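You operate a simulated robot arm through the tools that you are given. There is no shell and no other tool. Be economical: measure what you need, move in short steps, check, and stop when the job is done.

Carry out the task below with a simulated two-armed robot. There is one attempt and no reset: what you move stays moved.

TASK
Pick up the grey carton with one hand, pass it to the other hand and put it on the top of the light table. Take the round brown pad and put it on the counter top. Take the red ring tube from the middle shelf of the store cabinet and leave it on the top shelf with the orange slider. Put the small brown box on the lower shelf of the store cabinet. Put the small teal box on the middle shelf of the store cabinet. Put the bag from the right half of the blue bench on the lower shelf of the store cabinet. Do these in any order. Set down upright: grey carton, small brown box, small teal box.

Only the result counts: the job must be done as asked and must still hold three seconds after the hand-in. Knocking over, shifting, dropping, spilling or breaking anything else fails it.

THE ROBOT
Two 7-joint arms with fingered hands on one trunk, on a base that drives. Base frame: it is fixed to the floor where the robot stands at the start and does not move with it; the origin is under the middle of the robot, x ahead of it, y to its left, z up; the surface under the hand at the start is at about z = 760. Readings come in mm, degrees, newtons and seconds.
The left shoulder is at the start at [70, 169, 1118], the right one opposite. With the tool pointing down near the work surface each hand reaches from about 240 to 680 mm from the robot's upright axis, wherever it stands, measured 20 degrees to its own side. Places, roughly: bag (13x10x3 cm) [-9300, -1200, 800]; counter top [-2400, -1500, 800]; grey carton [500, -250, 750]; lower shelf of the store cabinet [-10100, -1500, 300]; middle shelf of the store cabinet [-10100, -1500, 700]; red ring tube (3x3x6 cm) [-10100, -1400, 800]; round brown pad (8x8x2 cm) [500, -500, 800]; small brown box (10x6x9 cm) [-10100, -1400, 1200]; small teal box (10x6x9 cm) [-9900, -1400, 1200]; top of the light table (38x24 cm) [-1540, 1560, 840]; top shelf with the orange slider [-10400, -1500, 1600]. Payload 3.4 kg a hand.
Tool frame (each hand has its own): the origin (TCP) lies between the finger pads and is the grasp point; the fingertips stand 23 mm ahead of it; z points along the fingers, y is the line along which they close. Largest opening 116 mm; the body of the gripper starts 65 mm behind the TCP. The gripper is a hand of 4 fingers: y runs from the thumb to the fingers, the wrist lies at [0, 0, -211] in the tool frame, and closing takes about 1.5 s.
Orientation is that of the tool frame in the base frame, as a unit quaternion [w, x, y, z]. With the fingers straight down and closing along the base's y, the tool's x points along the base's -x, its y along +y and its z along -z.

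THE INTERFACE
- The arms move only by the tool drive_tool. It takes "left_increments", "right_increments" or both (then of equal length, played together; a hand with none holds still); each is text: rows parted by semicolons, each of 7 numbers parted by spaces: the finger opening in mm, from 0 to 116, then the shift along the base's x, y, z in mm, then the turn, a rotation vector about the base's x, y, z in degrees. In form: grip dx dy dz wx wy wz; .... A call has 1 to 10 rows; each row is the pose to reach, as a shift and turn from the pose commanded when the call began. Each row takes 0.2 s and may step no farther than 50 mm and 8.6 degrees from the row before; otherwise, or with a gripper value out of range, the whole call is refused. A pose out of reach is approached as far as the arm can. The call stops where the force on the tool passes 40 N (or 10 N more than at its start, if that is more) or the arm is blocked; 0.2 s more then pass. The fingers move at their own pace (about 153 mm/s each) and stop on an object; they squeeze with about 22 N. The grip force told is the motor's: it shows also when the fingers shut on nothing. Time passes only in rows, and 0.2 s behind the last, so rows that repeat a pose let the fingers close. The reply holds the time, the measured pose of the TCP, the force on the tool along the base axes, the opening and the grip force, in the units named above and with some noise, with the torque about the TCP (base axes, N m) and any sound that the robot's microphone picked up.
- Cameras (640 x 400 px; columns grow to the right, rows downward): "scene" is now at [133.3, -20.9, 1340]; the picture's right is [-0.42, -0.91, -0.00], its down [-0.59, 0.27, -0.76] and it looks along [0.69, -0.32, -0.65] (base axes); focal length 262 px, centre (320, 200). "left" rides on the left gripper at [-69, 1, -90] in its tool frame; the picture's right is [-0.01, -1.00, 0.00], its down [0.80, -0.01, -0.61] and it looks along [0.61, -0.01, 0.80] (tool axes); focal length 251 px, centre (320, 200). "right" rides on the right gripper at [69, 1, -90] in its tool frame; the picture's right is [-0.01, 1.00, 0.00], its down [-0.80, -0.01, -0.61] and it looks along [-0.61, -0.01, 0.80] (tool axes); focal length 251 px, centre (320, 200). There is no depth. A picture from a camera that has moved, and an enlarged one, comes with that camera's place and axes in the base frame and with its lens. The place of the scene camera against the robot may be out by one fixed shift of up to 25 mm in any direction.
- get_image(camera): a new picture of that camera. It takes no simulated time.
- move_column(by): slides the trunk up (or, below 0, down) by that many mm; the arms and the scene camera ride with it, the base frame stays. It gives what a move gives, with no picture.
- steer(legs): drives the robot by 1 to 6 legs, each [ahead, left, turn to the left] in mm, mm and degrees, along the robot's own axes; the way and the turn of a leg run together, so that a leg with both is an arc; at most 1500 mm and 180 degrees a leg. The arms and the cameras ride along, it lands a little off, and it stops where it bumps. It gives what a move gives.
- preshape(shape, hand): the hand has 4 fingers and takes this shape, open, in about a second: jaw (thumb against the fingers, like two jaws); tri (thumb and two fingers); tip (a fingertip pinch); poke (one finger out to press); point (the index stretched); flat (the hand flat); cup (the hand cupped); fist (a fist). The gripper value then closes the fingers along that shape, each until it touches; the sizes above hold for jaw. It gives what a move gives, with no picture.
- pan_tilt(pan, tilt): turns the head with the scene camera to pan (to the left, within 86 degrees either way) and tilt (down, from -29 to 69), counted from straight ahead of the robot. It gives what a move gives.
- inspect(camera, box): a new picture of the part [left, top, right, bottom] of that camera's present view, enlarged. It takes no simulated time.
- close_job(): hands the job in; it is judged then, once.

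Go step by step. Nothing tells you exact positions but the pictures and the camera data: compare them with the known pose of the tool, close in by small moves and look again before you grip or let go. The budget is 196 turns and 192 pictures, counting those below and the enlarged ones. Unless the task says otherwise, let go and move clear before handing in.

The tools are called after "Emit:" by a JSON object that holds its "api" and its "payload". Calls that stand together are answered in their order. drive_tool: Moves the arms, as the interface text tells. Its arguments: {"type":"object","properties":{"left_increments":{"type":"string"},"right_increments":{"type":"string"}},"required":[]} The other tools are called the same way: move_column (by) slides the trunk up or down; preshape (shape, hand) gives the hand a shape; steer (legs) drives the base; pan_tilt (pan, tilt) turns the head that bears the scene camera; get_image (camera) takes a picture; inspect (camera, box) takes an enlarged picture of a part of a camera's view; close_job () hands the job in.

At the start:

```text
time: 0.0
left_position: [405.4, -63.0, 1064.5]
left_ee_rot: [0.0, 0.0, 1.0, -0.001]
left_ft_force: [0.3, -0.1, 0.1]
left_wrist_torque: [-0.04, 0.03, 0.02]
left_opening: 116.0
left_grip_force: 0.1
left_shape: jaw
right_position: [365.8, -435.3, 1049.1]
right_ee_rot: [0.0, 0.0, 1.0, 0.0]
right_ft_force: [0.2, -0.1, 0.4]
right_wrist_torque: [0.01, 0.0, 0.04]
right_opening: 115.9
right_grip_force: 0.1
right_shape: jaw
trunk travel left (down, up): [-625.0, 315.0]
robot x, y, heading: [0.6, 0.7, -0.1]
head pan, tilt: [-25.1, 40.3]
```

scene: 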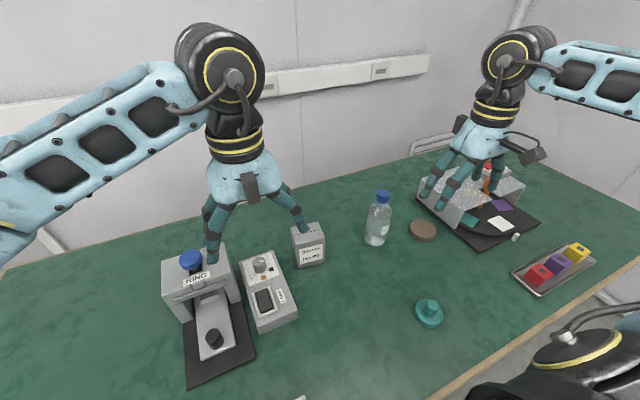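
right: 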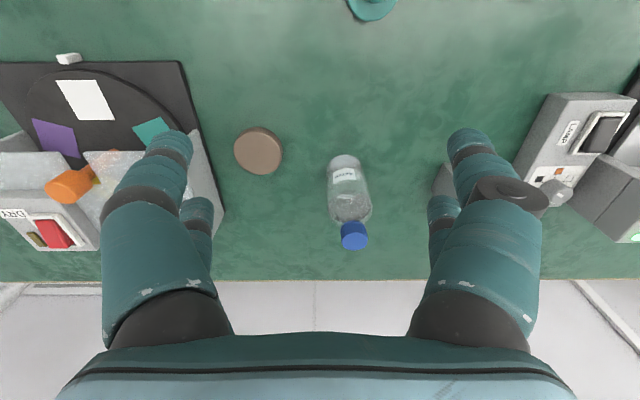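
left: 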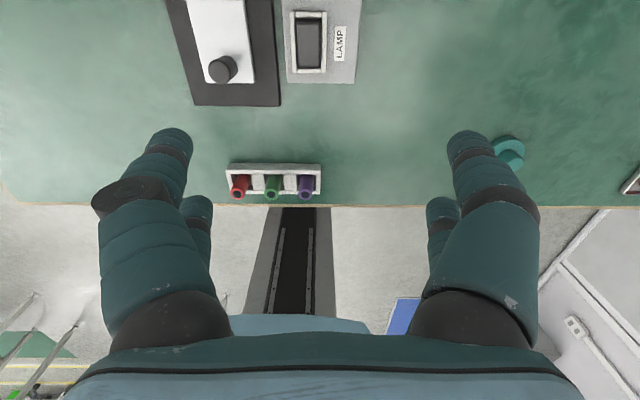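

I see the grey carton between the RING and LAMP devices and the bottle, and the brown pad by the DRY box. I'll look closer before I move.

Emit:
{"api": "inspect", "payload": {"camera": "scene", "box": [230, 170, 470, 320]}}

Emit:
{"api": "inspect", "payload": {"camera": "right", "box": [200, 80, 520, 280]}}

```text
2.67 times, centred on (350, 245) of scene
camera zoom: at [133.3, -20.9, 1340.0], right [-0.42, -0.91, 0.0], down [-0.59, 0.27, -0.76], along [0.69, -0.32, -0.65], focal length 699 px, centre (240, 80)
```

zoom: 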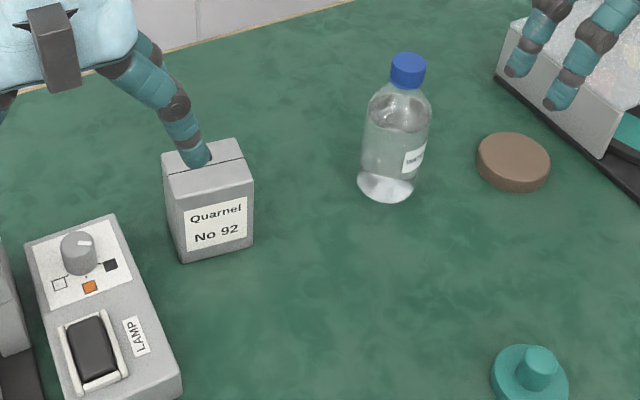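

```text
2.00 times, centred on (360, 180) of right
camera zoom: at [296.5, -435.3, 1138.7], right [0.01, 1.0, 0.0], down [0.8, -0.01, 0.61], along [0.61, -0.01, -0.8], focal length 503 px, centre (240, 240)
```

zoom: 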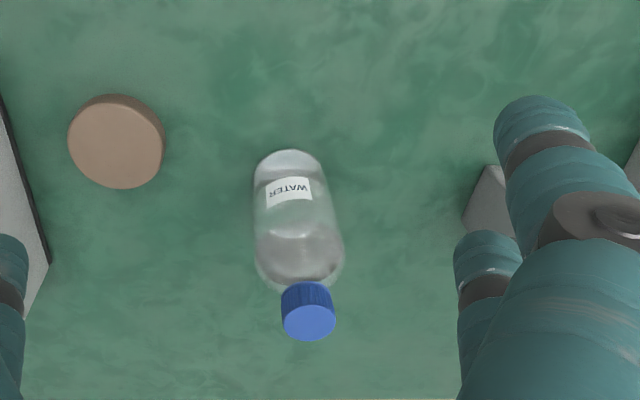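

The carton stands at about [543, -205], about 75 mm along y, 52 mm along x and 95 mm high, and turned about -7°. I'll bring the right hand above it, yawed to close across the 52 mm side, and move the left hand aside.

Emit:
{"api": "drive_tool", "payload": {"right_increments": "116 18 20 0 0 0 8.2; 116 36 40 0 0 0 16.4; 116 54 60 0 0 0 24.6; 116 72 80 0 0 0 32.8; 116 90 100 0 0 0 41; 116 108 120 0 0 0 49.2; 116 126 140 0 0 0 57.4; 116 144 160 0 0 0 65.6; 116 162 180 0 0 0 73.8; 116 170 200 0 0 0 82", "left_increments": "116 0 20 0 0 0 0; 116 0 40 0 0 0 0; 116 0 60 0 0 0 0; 116 0 80 0 0 0 0; 116 0 100 0 0 0 0; 116 0 120 0 0 0 0; 116 0 140 0 0 0 0; 116 0 160 0 0 0 0; 116 0 180 0 0 0 0; 116 0 200 0 0 0 0"}}

Emit:
{"api": "get_image", "payload": {"camera": "right"}}

Emit:
{"api": "get_image", "payload": {"camera": "scene"}}

```text
time: 2.2
left_position: [406.6, 137.2, 1064.6]
left_ee_rot: [0.0, 0.0, 1.0, 0.0]
left_ft_force: [-1.5, 0.0, -0.2]
left_wrist_torque: [-0.01, 0.01, 0.02]
left_opening: 116.0
left_grip_force: 0.0
left_shape: jaw
right_position: [535.6, -235.3, 1049.8]
right_ee_rot: [-0.001, -0.657, 0.754, -0.001]
right_ft_force: [0.0, 0.4, -0.1]
right_wrist_torque: [0.01, 0.0, 0.0]
right_opening: 116.1
right_grip_force: 0.1
right_shape: jaw
trunk travel left (down, up): [-625.0, 315.0]
robot x, y, heading: [-0.6, 3.7, 0.2]
head pan, tilt: [-25.1, 40.3]
```

```text
186 pictures are left
camera right: at [525.1, -302.8, 1139.4], right [-0.99, 0.15, 0.0], down [0.12, 0.79, 0.61], along [0.09, 0.6, -0.8], focal length 251 px, centre (320, 200)
```

right: 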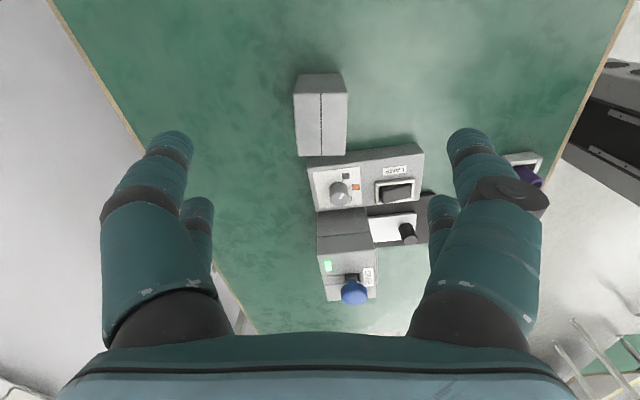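

```text
185 pictures are left
camera scene: at [133.7, -19.2, 1340.0], right [-0.42, -0.91, 0.0], down [-0.59, 0.27, -0.76], along [0.69, -0.32, -0.65], focal length 262 px, centre (320, 200)
```

scene: 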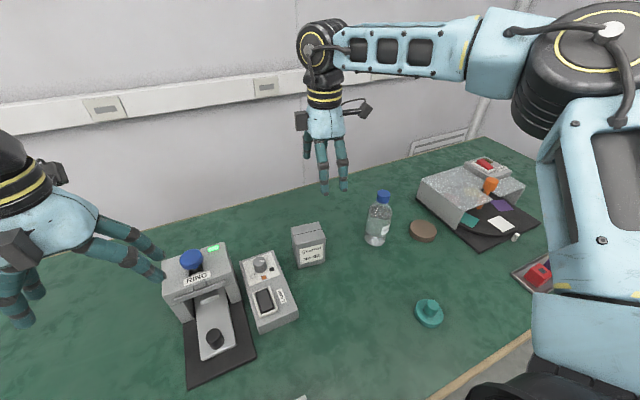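

The carton top is at about [540, -195, 855]. I'll move over it and go down.

Emit:
{"api": "drive_tool", "payload": {"right_increments": "116 4 40 -10 0 0 0; 116 4 40 -50 0 0 0; 116 4 40 -90 0 0 0; 116 4 40 -130 0 0 0; 116 4 40 -150 0 0 0"}}

Emit:
{"api": "get_image", "payload": {"camera": "right"}}

Emit:
{"api": "get_image", "payload": {"camera": "scene"}}

```text
time: 3.4
left_position: [405.2, 135.1, 1064.5]
left_ee_rot: [0.0, 0.0, 1.0, 0.0]
left_ft_force: [0.4, 0.5, -1.5]
left_wrist_torque: [0.02, -0.01, 0.03]
left_opening: 116.0
left_grip_force: 0.1
left_shape: jaw
right_position: [536.0, -197.5, 898.7]
right_ee_rot: [0.001, -0.656, 0.755, -0.001]
right_ft_force: [-0.2, 0.8, -0.1]
right_wrist_torque: [0.0, -0.02, -0.01]
right_opening: 116.1
right_grip_force: 0.0
right_shape: jaw
right hand out of reach, approached as far as the arm can: row 5
trunk travel left (down, up): [-625.0, 315.0]
robot x, y, heading: [0.6, 0.9, 0.1]
head pan, tilt: [-25.1, 40.3]
```

```text
184 pictures are left
camera right: at [524.9, -266.0, 989.2], right [-0.99, 0.15, 0.0], down [0.12, 0.79, 0.61], along [0.09, 0.6, -0.79], focal length 251 px, centre (320, 200)
```

right: 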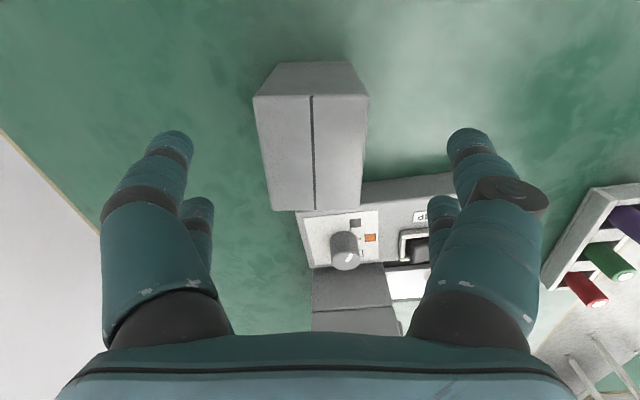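

```text
183 pictures are left
camera scene: at [132.9, -21.0, 1340.0], right [-0.42, -0.91, 0.0], down [-0.59, 0.28, -0.76], along [0.69, -0.32, -0.65], focal length 262 px, centre (320, 200)
```

scene: 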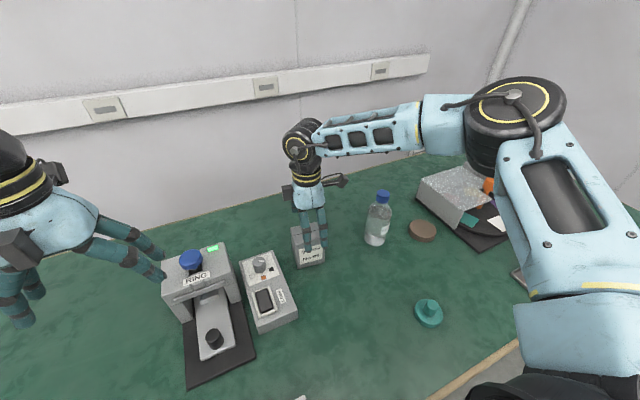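

The hand is centred on the carton but at the edge of its reach, so I'll lower the trunk by 60 mm.

Emit:
{"api": "move_column", "payload": {"by": -60}}

Emit:
{"api": "get_image", "payload": {"camera": "right"}}

Emit:
{"api": "get_image", "payload": {"camera": "scene"}}

```text
time: 4.4
left_position: [405.9, 135.5, 1004.7]
left_ee_rot: [0.0, 0.0, 1.0, 0.0]
left_ft_force: [-0.2, 0.5, 0.6]
left_wrist_torque: [0.01, 0.03, 0.01]
left_opening: 116.1
left_grip_force: 0.0
left_shape: jaw
right_position: [535.6, -197.4, 838.7]
right_ee_rot: [0.001, -0.656, 0.755, 0.0]
right_ft_force: [0.0, -0.2, -0.4]
right_wrist_torque: [-0.02, -0.02, 0.01]
right_opening: 116.3
right_grip_force: 0.0
right_shape: jaw
trunk travel left (down, up): [-565.0, 375.0]
robot x, y, heading: [-2.3, -2.8, -0.2]
head pan, tilt: [-25.1, 40.3]
```

```text
182 pictures are left
camera right: at [525.2, -265.8, 929.5], right [-0.99, 0.15, 0.0], down [0.12, 0.79, 0.61], along [0.09, 0.6, -0.79], focal length 251 px, centre (320, 200)
```

right: 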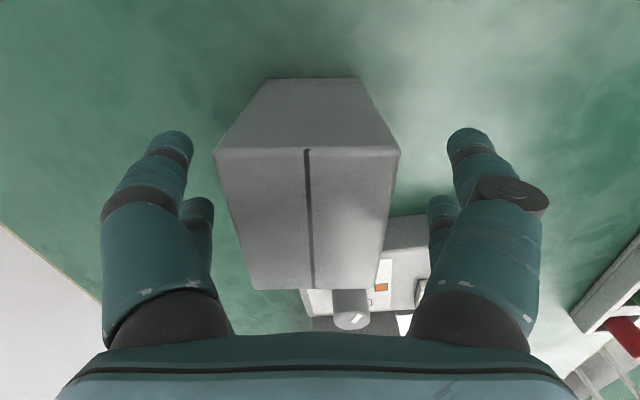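

```text
181 pictures are left
camera scene: at [133.2, -20.7, 1280.0], right [-0.42, -0.91, 0.0], down [-0.59, 0.27, -0.76], along [0.69, -0.32, -0.65], focal length 262 px, centre (320, 200)
```

scene: 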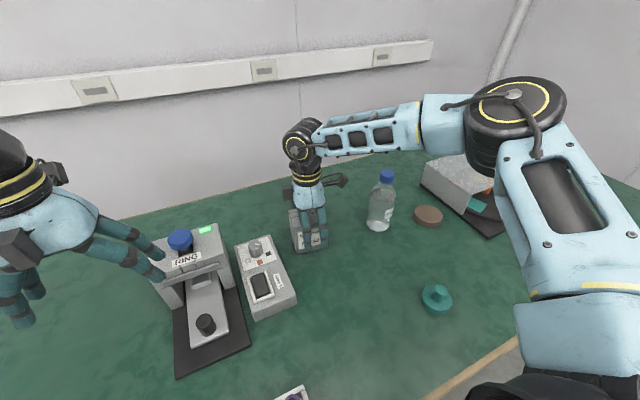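

The box sits between the fingers. I'll shift a hair and close.

Emit:
{"api": "drive_tool", "payload": {"right_increments": "116 3 -3 0 0 0 0; 80 3 -3 0 0 0 0; 40 3 -3 0 0 0 0; 40 3 -3 0 0 0 0; 30 3 -3 0 0 0 0; 30 3 -3 0 0 0 0; 30 3 -3 0 0 0 0; 30 3 -3 0 0 0 0"}}

Emit:
{"api": "get_image", "payload": {"camera": "right"}}

```text
time: 6.2
left_position: [405.0, 135.2, 1004.1]
left_ee_rot: [0.0, -0.001, 1.0, 0.0]
left_ft_force: [-0.3, 0.0, 0.5]
left_wrist_torque: [-0.02, 0.01, -0.02]
left_opening: 116.0
left_grip_force: 0.1
left_shape: jaw
right_position: [539.0, -201.9, 840.7]
right_ee_rot: [0.002, -0.656, 0.754, 0.0]
right_ft_force: [0.9, -0.7, 0.7]
right_wrist_torque: [-0.06, 0.02, 0.0]
right_opening: 53.3
right_grip_force: 22.2
right_shape: jaw
trunk travel left (down, up): [-565.0, 375.0]
robot x, y, heading: [0.2, 2.6, 0.2]
head pan, tilt: [-25.1, 40.3]
```

```text
180 pictures are left
camera right: at [528.1, -269.4, 929.4], right [-0.99, 0.15, 0.0], down [0.12, 0.79, 0.61], along [0.09, 0.6, -0.79], focal length 251 px, centre (320, 200)
```

right: 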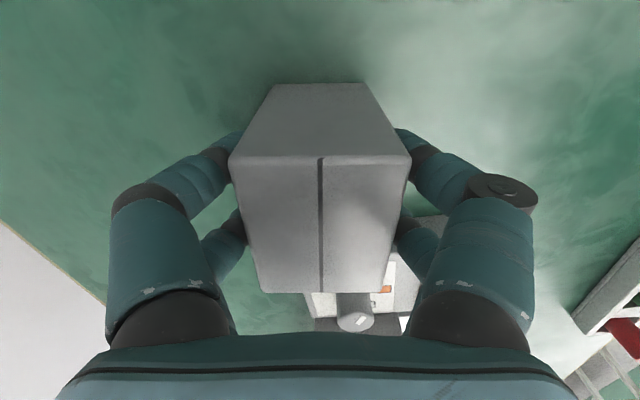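

It's gripped at 53 mm. I'll lift it and bring it to a handover point in front of the robot.

Emit:
{"api": "drive_tool", "payload": {"right_increments": "30 0 0 20 0 0 0; 30 0 0 50 0 0 0; 30 0 0 90 0 0 0; 30 0 0 130 0 0 0; 30 -10 5 170 0 0 0; 30 -30 15 200 0 0 0; 30 -50 25 220 0 0 0; 30 -70 35 220 0 0 0; 30 -90 45 220 0 0 0; 30 -90 50 220 0 0 0"}}

Emit:
{"api": "get_image", "payload": {"camera": "scene"}}

Emit:
{"api": "get_image", "payload": {"camera": "right"}}

```text
time: 8.4
left_position: [407.6, 134.4, 1004.2]
left_ee_rot: [0.0, 0.0, 1.0, 0.0]
left_ft_force: [0.7, 0.0, -0.1]
left_wrist_torque: [0.01, -0.02, -0.04]
left_opening: 116.0
left_grip_force: 0.1
left_shape: jaw
right_position: [450.3, -151.2, 1059.6]
right_ee_rot: [0.001, -0.656, 0.755, 0.001]
right_ft_force: [-0.5, -0.1, -1.1]
right_wrist_torque: [-0.03, 0.01, -0.01]
right_opening: 53.4
right_grip_force: 21.5
right_shape: jaw
trunk travel left (down, up): [-565.0, 375.0]
robot x, y, heading: [1.2, -0.0, -0.2]
head pan, tilt: [-25.1, 40.3]
```

```text
179 pictures are left
camera scene: at [134.4, -20.8, 1279.8], right [-0.42, -0.91, 0.0], down [-0.59, 0.27, -0.76], along [0.69, -0.32, -0.65], focal length 262 px, centre (320, 200)
```

scene: 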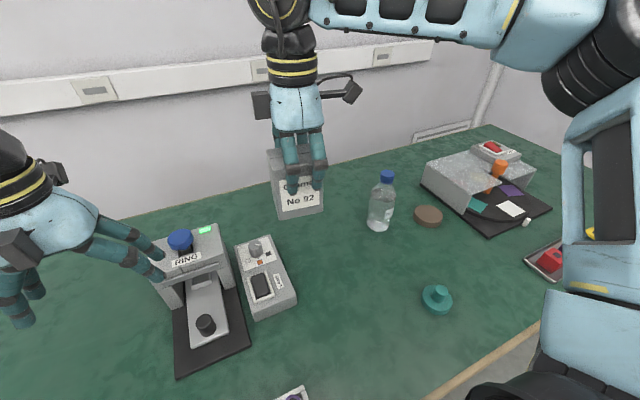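

```text
178 pictures are left
camera right: at [439.3, -218.9, 1148.7], right [-0.99, 0.15, 0.0], down [0.12, 0.79, 0.61], along [0.09, 0.6, -0.79], focal length 251 px, centre (320, 200)
```

right: 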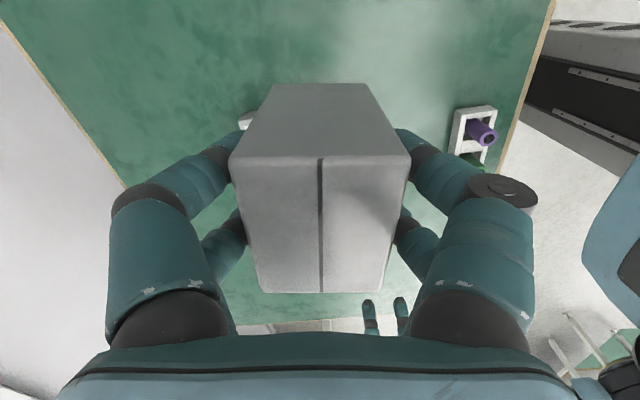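

The carton is held square. I'll push it forward to x≈520 and tilt the left hand to point ahead, 10° below level, still off to its own side.

Emit:
{"api": "drive_tool", "payload": {"right_increments": "30 10 0 0 0 0 0; 30 20 0 0 0 0 0; 30 30 0 0 0 0 0; 30 40 0 0 0 0 0; 30 50 0 0 0 0 0; 30 60 0 0 0 0 0; 30 70 0 0 0 0 0; 30 70 0 0 0 0 0; 30 70 0 0 0 0 0; 30 70 0 0 0 0 0", "left_increments": "116 0 0 0 0 -8 0; 116 0 0 0 0 -16 0; 116 0 0 0 0 -24 0; 116 0 0 0 0 -32 0; 116 0 0 0 0 -40 0; 116 0 0 0 0 -48 0; 116 0 0 0 0 -56 0; 116 0 0 0 0 -64 0; 116 0 0 0 0 -72 0; 116 0 0 0 0 -80 0"}}

Emit:
{"api": "get_image", "payload": {"camera": "left"}}

Emit:
{"api": "get_image", "payload": {"camera": "scene"}}

```text
time: 10.6
left_position: [458.5, 85.9, 999.8]
left_ee_rot: [0.644, 0.001, 0.765, -0.001]
left_ft_force: [0.6, -0.3, -0.5]
left_wrist_torque: [-0.02, -0.01, 0.01]
left_opening: 115.9
left_grip_force: 0.1
left_shape: jaw
left hand out of reach, approached as far as the arm can: row 6, 7, 8, 9, 10
right_position: [494.1, -162.0, 1057.1]
right_ee_rot: [0.002, -0.656, 0.754, 0.001]
right_ft_force: [0.3, 0.3, -1.7]
right_wrist_torque: [0.03, 0.0, 0.03]
right_opening: 53.5
right_grip_force: 22.0
right_shape: jaw
right hand out of reach, approached as far as the arm can: row 4, 5, 6, 7, 8, 9, 10
trunk travel left (down, up): [-565.0, 375.0]
robot x, y, heading: [3.6, -1.6, 0.1]
head pan, tilt: [-25.1, 40.3]
```

```text
177 pictures are left
camera left: at [382.0, 88.2, 1082.0], right [0.0, -1.0, 0.01], down [-0.73, -0.01, -0.68], along [0.68, -0.01, -0.73], focal length 251 px, centre (320, 200)
```

left: 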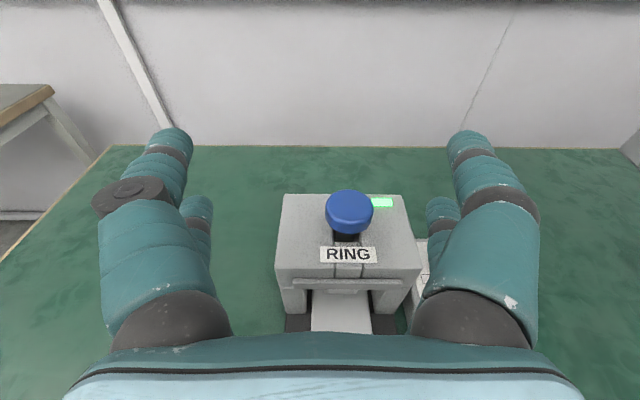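

```text
176 pictures are left
camera scene: at [132.7, -23.0, 1279.9], right [-0.42, -0.91, 0.0], down [-0.59, 0.28, -0.76], along [0.69, -0.32, -0.65], focal length 262 px, centre (320, 200)
```

scene: 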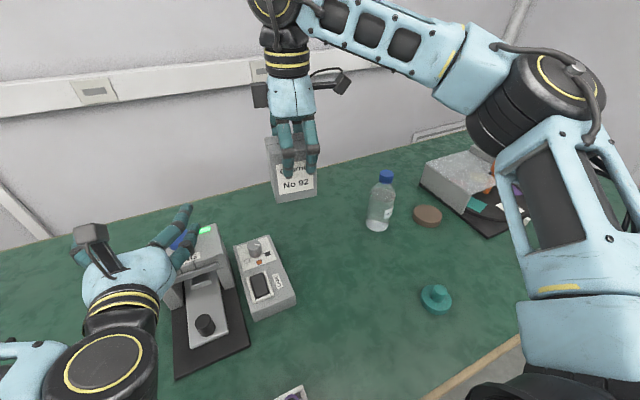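

The left hand is now pitched as wanted. I'll bring it behind the carton and turn it -8° to match.

Emit:
{"api": "drive_tool", "payload": {"left_increments": "116 -15 -30 1 0 0 -1; 116 -32 -65 2 0 0 -2; 116 -50 -100 3 0 0 -3; 116 -65 -135 4 0 0 -5; 116 -74 -170 5 0 0 -6; 116 -74 -200 5 0 0 -7; 116 -74 -222 5 0 0 -8; 116 -74 -222 5 0 0 -8"}}

Emit:
{"api": "get_image", "payload": {"camera": "left"}}

Emit:
{"api": "get_image", "payload": {"camera": "scene"}}

Emit:
{"api": "get_image", "payload": {"camera": "right"}}

```text
time: 12.4
left_position: [384.6, -136.5, 1002.6]
left_ee_rot: [0.641, 0.055, 0.764, -0.046]
left_ft_force: [-0.6, 0.6, -0.4]
left_wrist_torque: [-0.02, 0.01, -0.03]
left_opening: 115.8
left_grip_force: 0.1
left_shape: jaw
right_position: [494.5, -160.7, 1056.8]
right_ee_rot: [0.002, -0.657, 0.754, 0.0]
right_ft_force: [-0.1, -0.3, -3.3]
right_wrist_torque: [0.01, 0.06, 0.0]
right_opening: 53.3
right_grip_force: 22.0
right_shape: jaw
trunk travel left (down, up): [-565.0, 375.0]
robot x, y, heading: [-3.0, -1.9, 0.1]
head pan, tilt: [-25.1, 40.3]
```

```text
175 pictures are left
camera left: at [310.5, -123.0, 1086.2], right [-0.14, -0.99, 0.01], down [-0.73, 0.1, -0.68], along [0.67, -0.1, -0.74], focal length 251 px, centre (320, 200)
```

left: 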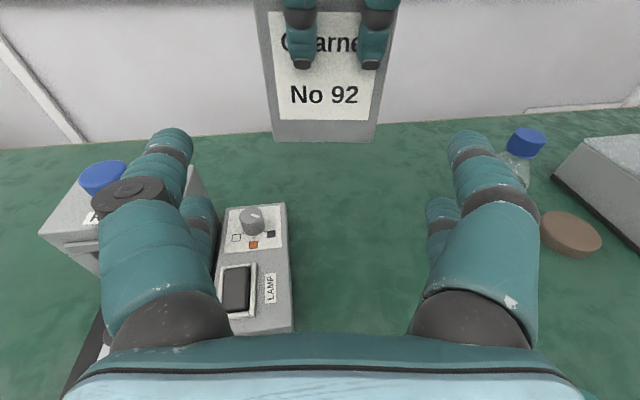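

```text
174 pictures are left
camera scene: at [133.7, -20.4, 1279.9], right [-0.42, -0.91, 0.0], down [-0.59, 0.27, -0.76], along [0.69, -0.32, -0.65], focal length 262 px, centre (320, 200)
```

scene: 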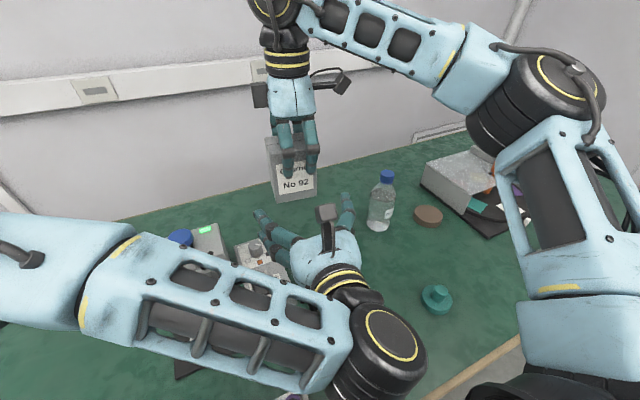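

```text
173 pictures are left
camera right: at [483.9, -228.3, 1146.4], right [-0.99, 0.15, 0.0], down [0.12, 0.79, 0.61], along [0.09, 0.6, -0.79], focal length 251 px, centre (320, 200)
```

right: 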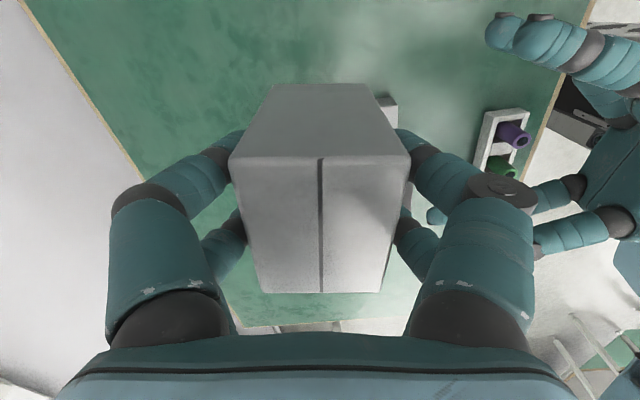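

The carton bottom sits at z≈978 and lines up with the left hand. I'll advance so the left fingers straddle its lower half.

Emit:
{"api": "drive_tool", "payload": {"left_increments": "116 20 -3 1 0 0 0; 116 40 -6 2 0 0 0; 116 55 -8 3 0 0 0; 116 70 -10 4 0 0 0; 116 80 -11 4 0 0 0"}}

Emit:
{"api": "get_image", "payload": {"camera": "left"}}

Emit:
{"api": "get_image", "payload": {"camera": "right"}}

Emit:
{"api": "get_image", "payload": {"camera": "scene"}}

```text
time: 13.6
left_position: [466.2, -147.7, 1007.0]
left_ee_rot: [0.641, 0.054, 0.764, -0.045]
left_ft_force: [-0.2, 0.1, -0.3]
left_wrist_torque: [-0.02, 0.0, 0.0]
left_opening: 115.8
left_grip_force: 0.0
left_shape: jaw
right_position: [495.2, -161.1, 1056.2]
right_ee_rot: [0.0, -0.656, 0.754, 0.0]
right_ft_force: [0.0, -0.7, -1.1]
right_wrist_torque: [-0.02, 0.0, 0.0]
right_opening: 53.4
right_grip_force: 22.2
right_shape: jaw
trunk travel left (down, up): [-565.0, 375.0]
robot x, y, heading: [2.6, -1.6, 0.1]
head pan, tilt: [-25.1, 40.3]
```

```text
172 pictures are left
camera left: at [390.7, -134.0, 1090.0], right [-0.14, -0.99, 0.01], down [-0.73, 0.1, -0.68], along [0.67, -0.1, -0.74], focal length 251 px, centre (320, 200)
```

left: 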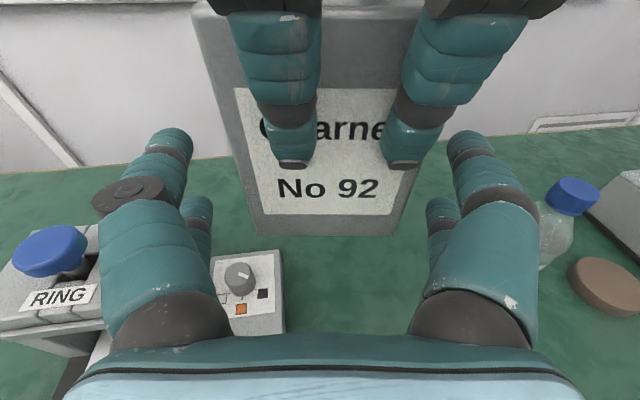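

```text
171 pictures are left
camera right: at [483.9, -228.7, 1146.3], right [-0.99, 0.15, 0.0], down [0.12, 0.79, 0.61], along [0.09, 0.6, -0.79], focal length 251 px, centre (320, 200)
```

right: 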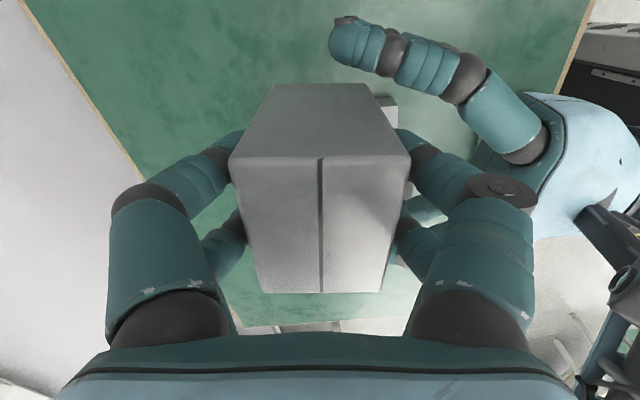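

```text
170 pictures are left
camera scene: at [133.7, -20.9, 1279.9], right [-0.42, -0.91, 0.0], down [-0.59, 0.27, -0.76], along [0.69, -0.32, -0.65], focal length 262 px, centre (320, 200)
```

scene: 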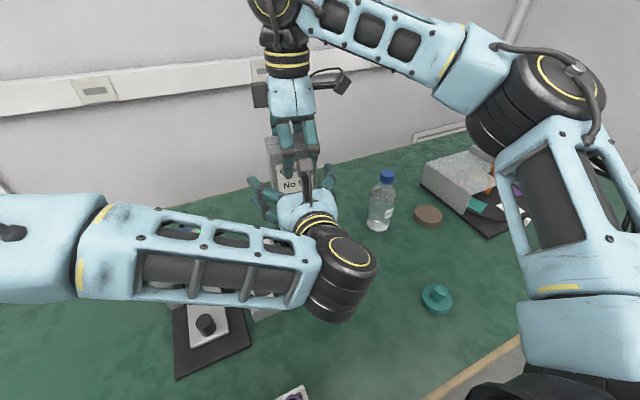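

The geometry is as planned, with 30 mm of finger overlap above the bottom. I'll advance the last bit and close the left hand.

Emit:
{"api": "drive_tool", "payload": {"left_increments": "116 8 -1 0 0 0 0; 116 17 -2 0 0 0 0; 95 17 -2 0 0 0 0; 75 17 -2 0 0 0 0; 60 17 -2 0 0 0 0; 50 17 -2 0 0 0 0; 50 17 -2 0 0 0 0; 50 17 -2 0 0 0 0; 50 17 -2 0 0 0 0"}}

Emit:
{"api": "get_image", "payload": {"camera": "left"}}

Emit:
{"api": "get_image", "payload": {"camera": "right"}}

```text
time: 15.6
left_position: [481.5, -148.9, 1006.0]
left_ee_rot: [0.641, 0.053, 0.764, -0.045]
left_ft_force: [2.5, -1.6, -0.4]
left_wrist_torque: [0.02, -0.01, 0.01]
left_opening: 70.9
left_grip_force: 22.6
left_shape: jaw
right_position: [495.0, -159.3, 1056.5]
right_ee_rot: [0.001, -0.656, 0.755, -0.001]
right_ft_force: [-1.3, 1.2, -1.6]
right_wrist_torque: [0.05, 0.03, -0.02]
right_opening: 53.3
right_grip_force: 21.8
right_shape: jaw
trunk travel left (down, up): [-565.0, 375.0]
robot x, y, heading: [-3.3, 6.0, 0.0]
head pan, tilt: [-25.1, 40.3]
```

```text
169 pictures are left
camera left: at [407.5, -136.2, 1089.7], right [-0.14, -0.99, 0.01], down [-0.73, 0.1, -0.68], along [0.67, -0.1, -0.74], focal length 251 px, centre (320, 200)
```

left: 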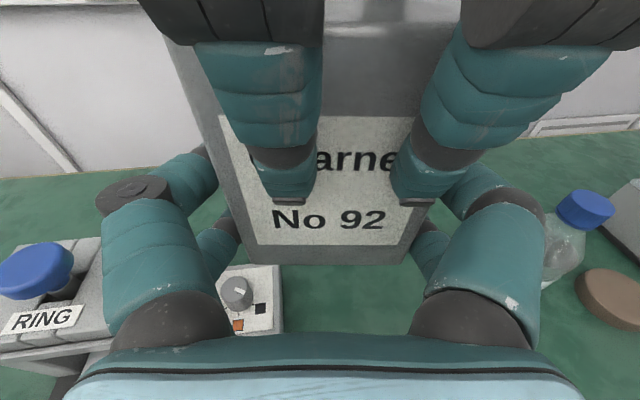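

```text
168 pictures are left
camera right: at [483.8, -228.7, 1146.4], right [-0.99, 0.15, 0.0], down [0.12, 0.79, 0.61], along [0.09, 0.6, -0.79], focal length 251 px, centre (320, 200)
```

right: 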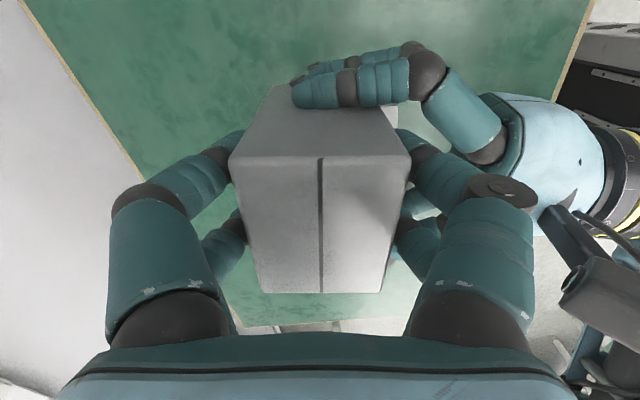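

The left hand holds it at 71 mm. I'll open the right hand just a little and raise it straight out.

Emit:
{"api": "drive_tool", "payload": {"right_increments": "65 0 0 0 0 0 0; 74 0 0 0 0 0 0; 74 0 0 0 0 0 0; 74 0 0 15 0 0 0; 74 0 0 30 0 0 0; 74 -3 0 50 0 0 0; 74 -5 -2 80 0 0 0; 74 -10 -10 110 0 0 0; 74 -20 -30 130 0 0 0; 74 -30 -60 130 0 0 0"}}

Emit:
{"api": "get_image", "payload": {"camera": "left"}}

Emit:
{"api": "get_image", "payload": {"camera": "scene"}}

```text
time: 17.8
left_position: [481.6, -150.1, 1007.7]
left_ee_rot: [0.642, 0.054, 0.764, -0.045]
left_ft_force: [0.1, 0.2, -0.2]
left_wrist_torque: [0.04, 0.02, -0.05]
left_opening: 70.9
left_grip_force: 22.4
left_shape: jaw
right_position: [457.4, -224.4, 1179.3]
right_ee_rot: [0.002, -0.656, 0.755, -0.001]
right_ft_force: [0.0, 0.6, 0.7]
right_wrist_torque: [0.02, -0.01, 0.01]
right_opening: 73.4
right_grip_force: 0.2
right_shape: jaw
right hand out of reach, approached as far as the arm can: row 4, 5, 6, 7, 8, 9, 10
trunk travel left (down, up): [-565.0, 375.0]
robot x, y, heading: [2.5, 0.7, -0.1]
head pan, tilt: [-25.1, 40.3]
```

```text
167 pictures are left
camera left: at [407.2, -136.7, 1089.7], right [-0.14, -0.99, 0.01], down [-0.73, 0.1, -0.68], along [0.67, -0.1, -0.74], focal length 251 px, centre (320, 200)
```

left: 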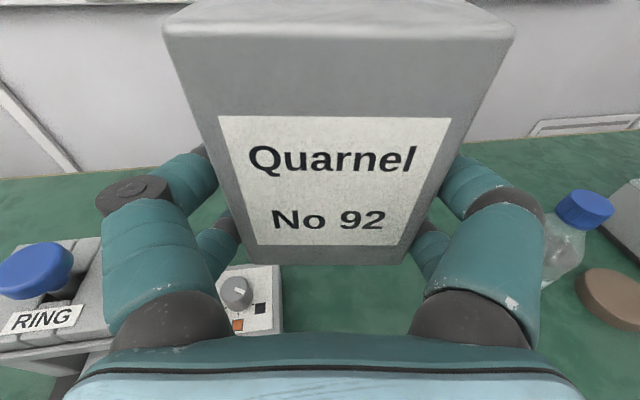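

```text
166 pictures are left
camera scene: at [133.3, -21.4, 1279.9], right [-0.42, -0.91, 0.0], down [-0.59, 0.28, -0.76], along [0.69, -0.32, -0.65], focal length 262 px, centre (320, 200)
```

scene: 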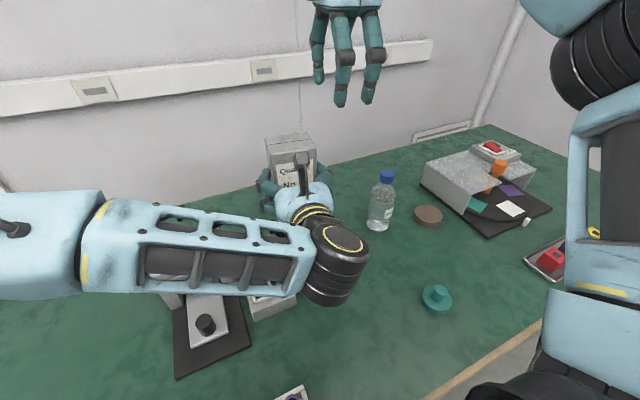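

The handover is done. Next is the brown pad, near [473, -535]: I'll bring the right hand above it and turn it back to close along y.

Emit:
{"api": "drive_tool", "payload": {"right_increments": "100 0 -31 -5 0 0 -8.5; 100 0 -62 -10 0 0 -17; 100 0 -93 -15 0 0 -25.5; 100 0 -124 -20 0 0 -34; 100 0 -155 -30 0 0 -42.5; 100 0 -186 -50 0 0 -51; 100 4 -217 -80 0 0 -59.5; 100 8 -248 -120 0 0 -68; 100 12 -279 -160 0 0 -76.5; 100 15 -310 -200 0 0 -85"}}

Emit:
{"api": "get_image", "payload": {"camera": "right"}}

Emit:
{"api": "get_image", "payload": {"camera": "scene"}}

```text
refused: row 8 steps farther than a row can; nothing moved
```

```text
165 pictures are left
camera right: at [446.4, -292.3, 1267.9], right [-0.99, 0.15, 0.0], down [0.12, 0.78, 0.61], along [0.09, 0.6, -0.79], focal length 251 px, centre (320, 200)
```

right: 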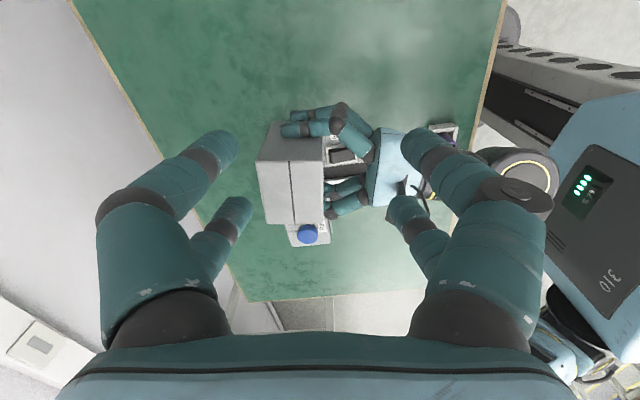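

```text
164 pictures are left
camera scene: at [133.3, -21.4, 1279.9], right [-0.42, -0.91, 0.0], down [-0.59, 0.28, -0.76], along [0.69, -0.32, -0.65], focal length 262 px, centre (320, 200)
```

scene: 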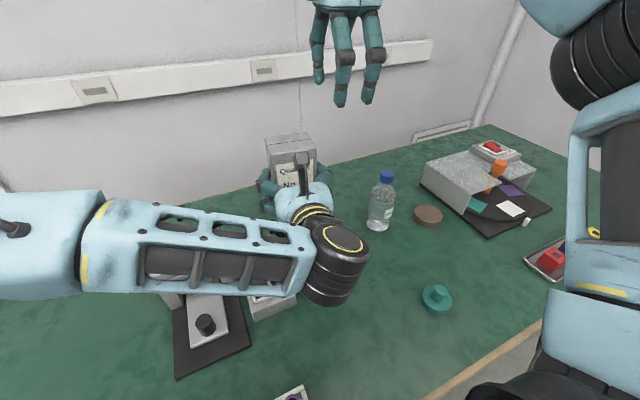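

Nothing moved, since one row was too long. I'll repeat it with smaller steps.

Emit:
{"api": "drive_tool", "payload": {"right_increments": "100 0 -31 -5 0 0 -8.5; 100 0 -62 -10 0 0 -17; 100 0 -93 -20 0 0 -25.5; 100 0 -124 -35 0 0 -34; 100 0 -155 -55 0 0 -42.5; 100 0 -186 -75 0 0 -51; 100 4 -217 -95 0 0 -59.5; 100 8 -248 -120 0 0 -68; 100 12 -279 -145 0 0 -76.5; 100 15 -310 -170 0 0 -85"}}

Emit:
{"api": "get_image", "payload": {"camera": "right"}}

Emit:
{"api": "get_image", "payload": {"camera": "scene"}}

```text
time: 20.0
left_position: [483.6, -150.2, 1006.2]
left_ee_rot: [0.64, 0.054, 0.765, -0.045]
left_ft_force: [0.3, -0.5, -0.2]
left_wrist_torque: [0.0, 0.03, 0.01]
left_opening: 70.6
left_grip_force: 22.1
left_shape: jaw
right_position: [472.0, -535.6, 1007.1]
right_ee_rot: [0.0, 0.028, 1.0, -0.001]
right_ft_force: [0.0, 0.0, -0.4]
right_wrist_torque: [0.0, 0.02, 0.02]
right_opening: 99.9
right_grip_force: 0.2
right_shape: jaw
trunk travel left (down, up): [-565.0, 375.0]
robot x, y, heading: [1.6, -0.2, -0.0]
head pan, tilt: [-25.1, 40.3]
```

```text
163 pictures are left
camera right: at [403.5, -531.4, 1097.0], right [0.06, 1.0, 0.0], down [0.79, -0.05, 0.61], along [0.61, -0.04, -0.79], focal length 251 px, centre (320, 200)
```

right: 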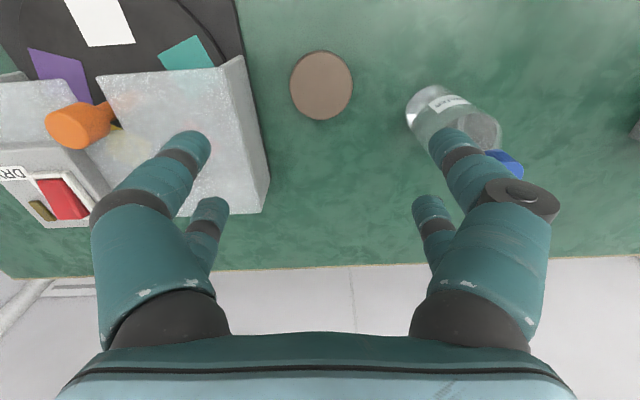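

```text
162 pictures are left
camera scene: at [134.4, -22.2, 1279.8], right [-0.42, -0.91, 0.0], down [-0.59, 0.28, -0.76], along [0.69, -0.32, -0.65], focal length 262 px, centre (320, 200)
```

scene: 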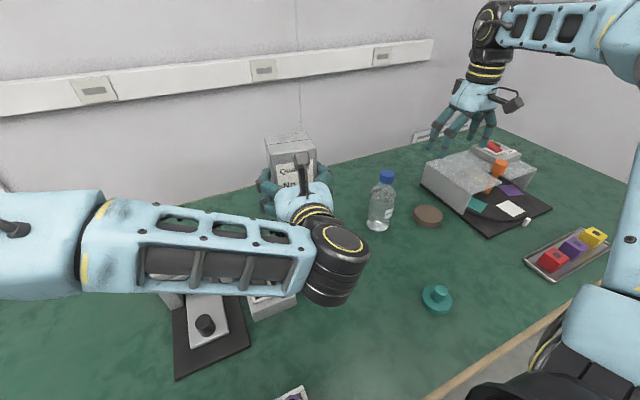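

The pad is at about [478, -535], and the DRY box edge at y≈-622 clears the fingers. I'll go down partway.

Emit:
{"api": "drive_tool", "payload": {"right_increments": "100 6 3 -40 0 0 0; 100 6 3 -80 0 0 0; 100 6 3 -120 0 0 0; 100 6 3 -160 0 0 0"}}

Emit:
{"api": "get_image", "payload": {"camera": "right"}}

Emit:
{"api": "get_image", "payload": {"camera": "scene"}}

```text
time: 21.0
left_position: [483.8, -150.4, 1006.1]
left_ee_rot: [0.641, 0.053, 0.764, -0.044]
left_ft_force: [0.8, 1.3, 0.9]
left_wrist_torque: [0.0, 0.06, 0.01]
left_opening: 70.6
left_grip_force: 21.6
left_shape: jaw
right_position: [480.4, -531.8, 848.1]
right_ee_rot: [0.0, 0.027, 1.0, 0.0]
right_ft_force: [0.3, 0.4, 0.2]
right_wrist_torque: [0.02, 0.0, -0.02]
right_opening: 99.9
right_grip_force: 0.1
right_shape: jaw
trunk travel left (down, up): [-565.0, 375.0]
robot x, y, heading: [1.8, -1.5, -0.2]
head pan, tilt: [-25.1, 40.3]
```

```text
161 pictures are left
camera right: at [410.7, -527.8, 937.6], right [0.06, 1.0, 0.0], down [0.79, -0.05, 0.61], along [0.61, -0.04, -0.79], focal length 251 px, centre (320, 200)
```

right: 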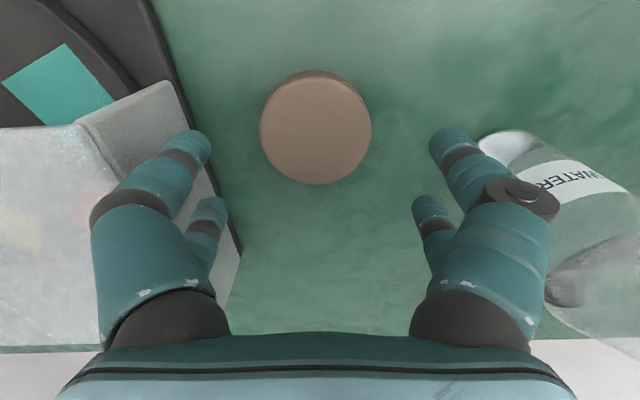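

```text
160 pictures are left
camera scene: at [134.5, -21.8, 1279.8], right [-0.42, -0.91, 0.0], down [-0.59, 0.28, -0.76], along [0.69, -0.32, -0.65], focal length 262 px, centre (320, 200)
```

scene: 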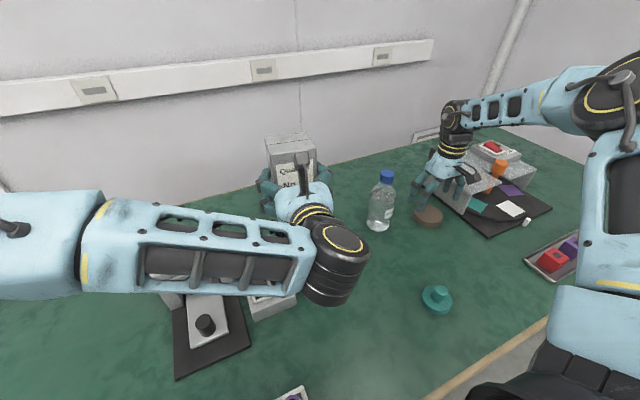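

I'll lower onto the pad so the fingertips sit just above the table.

Emit:
{"api": "drive_tool", "payload": {"right_increments": "100 -5 -2 -20 0 0 0; 100 -5 -2 -40 0 0 0; 100 -5 -2 -55 0 0 0; 100 -5 -2 -64 0 0 0"}}

Emit:
{"api": "get_image", "payload": {"camera": "right"}}

```text
time: 22.0
left_position: [483.3, -150.4, 1006.5]
left_ee_rot: [0.641, 0.053, 0.764, -0.044]
left_ft_force: [-0.5, 0.0, 0.2]
left_wrist_torque: [0.0, 0.01, 0.02]
left_opening: 70.8
left_grip_force: 21.8
left_shape: jaw
right_position: [475.0, -533.3, 785.2]
right_ee_rot: [0.0, 0.026, 1.0, -0.001]
right_ft_force: [0.5, -1.3, 0.6]
right_wrist_torque: [0.04, 0.01, -0.02]
right_opening: 99.9
right_grip_force: 0.0
right_shape: jaw
trunk travel left (down, up): [-565.0, 375.0]
robot x, y, heading: [-1.1, -0.7, -0.1]
head pan, tilt: [-25.1, 40.3]
```

```text
159 pictures are left
camera right: at [405.4, -529.3, 874.3], right [0.06, 1.0, 0.0], down [0.79, -0.05, 0.61], along [0.61, -0.04, -0.79], focal length 251 px, centre (320, 200)
```

right: 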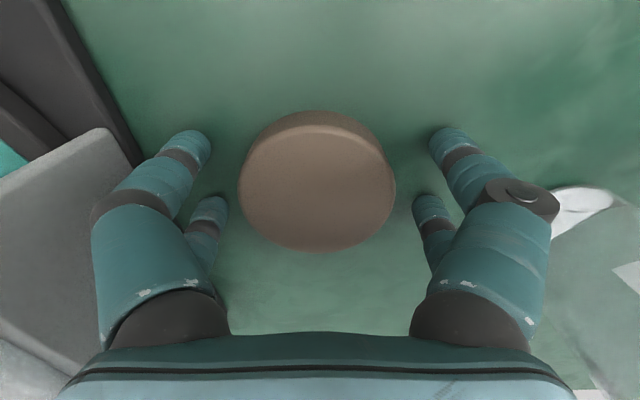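

The pad sits centred between the fingers. I'll go 4 mm lower and close.

Emit:
{"api": "drive_tool", "payload": {"right_increments": "100 0 0 -4 0 0 0; 80 0 0 -4 0 0 0; 60 0 0 -4 0 0 0; 50 0 0 -4 0 0 0; 50 0 0 -4 0 0 0; 50 0 0 -4 0 0 0; 50 0 0 -4 0 0 0; 50 0 0 -4 0 0 0"}}

Emit:
{"api": "get_image", "payload": {"camera": "right"}}

```text
time: 23.8
left_position: [481.7, -147.0, 1008.1]
left_ee_rot: [0.642, 0.052, 0.764, -0.046]
left_ft_force: [-0.8, 0.5, 1.7]
left_wrist_torque: [0.0, 0.05, -0.02]
left_opening: 70.9
left_grip_force: 22.2
left_shape: jaw
right_position: [473.2, -530.0, 782.8]
right_ee_rot: [0.001, 0.025, 1.0, -0.002]
right_ft_force: [6.6, 0.0, 23.4]
right_wrist_torque: [0.32, 0.05, -0.1]
right_opening: 57.8
right_grip_force: 21.6
right_shape: jaw
trunk travel left (down, up): [-565.0, 375.0]
robot x, y, heading: [-3.8, 1.4, 0.1]
head pan, tilt: [-25.1, 40.3]
```

```text
158 pictures are left
camera right: at [404.2, -526.8, 873.0], right [0.06, 1.0, 0.0], down [0.79, -0.05, 0.61], along [0.61, -0.04, -0.79], focal length 251 px, centre (320, 200)
```

right: 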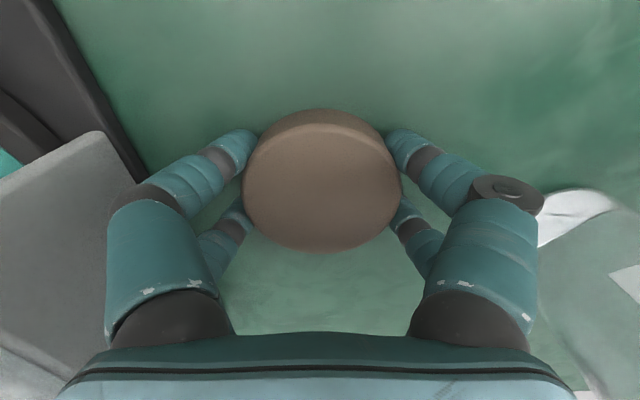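

The fingers are closed round the pad. I'll lift and check.

Emit:
{"api": "drive_tool", "payload": {"right_increments": "50 0 0 10 0 0 0; 50 0 0 30 0 0 0; 50 0 0 60 0 0 0; 50 0 0 100 0 0 0; 50 0 0 140 0 0 0; 50 0 0 180 0 0 0; 50 0 0 220 0 0 0; 50 -40 15 240 0 0 0"}}

Emit:
{"api": "get_image", "payload": {"camera": "right"}}

Emit:
{"api": "get_image", "payload": {"camera": "scene"}}

```text
time: 25.6
left_position: [479.6, -148.9, 1009.1]
left_ee_rot: [0.642, 0.054, 0.763, -0.045]
left_ft_force: [-0.1, -0.2, 0.4]
left_wrist_torque: [0.02, 0.01, 0.0]
left_opening: 70.6
left_grip_force: 21.7
left_shape: jaw
right_position: [428.9, -517.0, 1022.3]
right_ee_rot: [0.002, 0.025, 1.0, -0.001]
right_ft_force: [-0.9, 0.8, -0.3]
right_wrist_torque: [0.0, -0.03, -0.01]
right_opening: 57.4
right_grip_force: 21.9
right_shape: jaw
trunk travel left (down, up): [-565.0, 375.0]
robot x, y, heading: [1.2, -6.2, -0.0]
head pan, tilt: [-25.1, 40.3]
```

```text
157 pictures are left
camera right: at [360.4, -513.3, 1111.5], right [0.06, 1.0, 0.0], down [0.79, -0.05, 0.61], along [0.61, -0.04, -0.79], focal length 251 px, centre (320, 200)
```

right: 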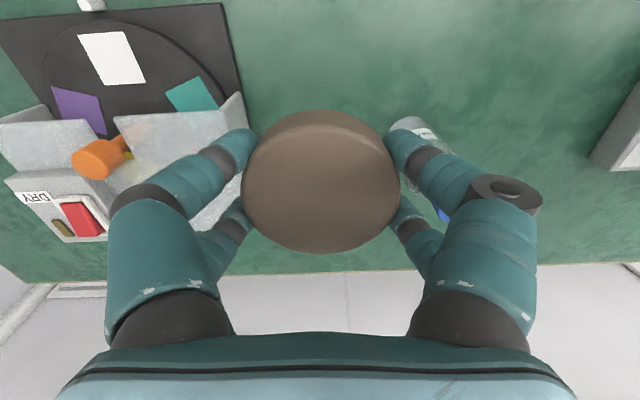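

```text
156 pictures are left
camera scene: at [130.0, -20.3, 1280.3], right [-0.42, -0.91, 0.0], down [-0.58, 0.27, -0.76], along [0.69, -0.32, -0.65], focal length 262 px, centre (320, 200)
```

scene: 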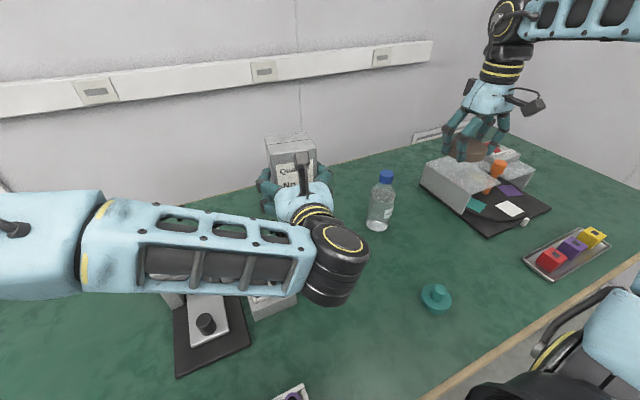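

The pad is held. I'll turn the head both ways to look at the room before I drive.

Emit:
{"api": "pan_tilt", "payload": {"pan": 86, "tilt": 20}}

Emit:
{"api": "get_image", "payload": {"camera": "scene"}}

Emit:
{"api": "pan_tilt", "payload": {"pan": -86, "tilt": 20}}

Emit:
{"api": "get_image", "payload": {"camera": "scene"}}

```text
time: 27.5
left_position: [483.2, -149.5, 1006.4]
left_ee_rot: [0.642, 0.053, 0.764, -0.045]
left_ft_force: [0.1, -0.4, 1.1]
left_wrist_torque: [-0.02, 0.03, 0.04]
left_opening: 70.7
left_grip_force: 22.3
left_shape: jaw
right_position: [433.6, -518.6, 1019.8]
right_ee_rot: [0.0, 0.026, 1.0, 0.0]
right_ft_force: [0.2, -0.4, -0.7]
right_wrist_torque: [-0.03, 0.01, -0.04]
right_opening: 57.4
right_grip_force: 22.0
right_shape: jaw
trunk travel left (down, up): [-565.0, 375.0]
robot x, y, heading: [0.3, -1.4, 0.1]
head pan, tilt: [85.9, 20.0]
```

```text
155 pictures are left
camera scene: at [63.6, 107.8, 1311.9], right [1.0, -0.07, 0.0], down [-0.02, -0.34, -0.94], along [0.07, 0.94, -0.34], focal length 262 px, centre (320, 200)
```

scene: 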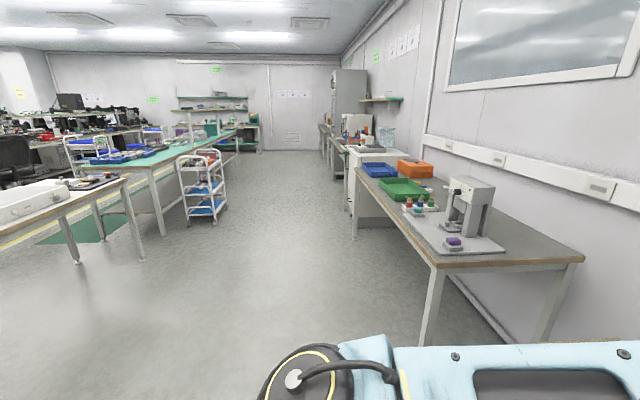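

```text
time: 30.1
left_position: [484.1, -149.7, 1006.5]
left_ee_rot: [0.642, 0.053, 0.764, -0.045]
left_ft_force: [0.1, 0.6, 1.0]
left_wrist_torque: [-0.02, 0.04, -0.02]
left_opening: 70.6
left_grip_force: 22.5
left_shape: jaw
right_position: [432.6, -518.1, 1019.8]
right_ee_rot: [0.0, 0.026, 1.0, -0.001]
right_ft_force: [0.0, -0.2, -1.1]
right_wrist_torque: [0.02, 0.01, -0.01]
right_opening: 57.4
right_grip_force: 22.0
right_shape: jaw
trunk travel left (down, up): [-565.0, 375.0]
robot x, y, heading: [-2.3, -1.0, 0.3]
head pan, tilt: [-85.9, 20.0]
```

```text
154 pictures are left
camera scene: at [63.6, -78.0, 1311.8], right [-1.0, -0.07, 0.0], down [-0.02, 0.34, -0.94], along [0.07, -0.94, -0.34], focal length 262 px, centre (320, 200)
```

scene: 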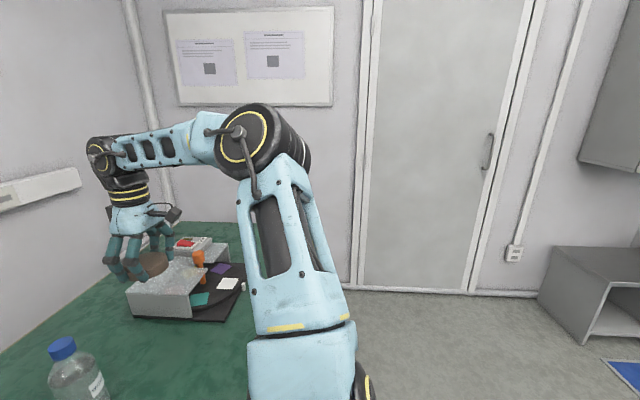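

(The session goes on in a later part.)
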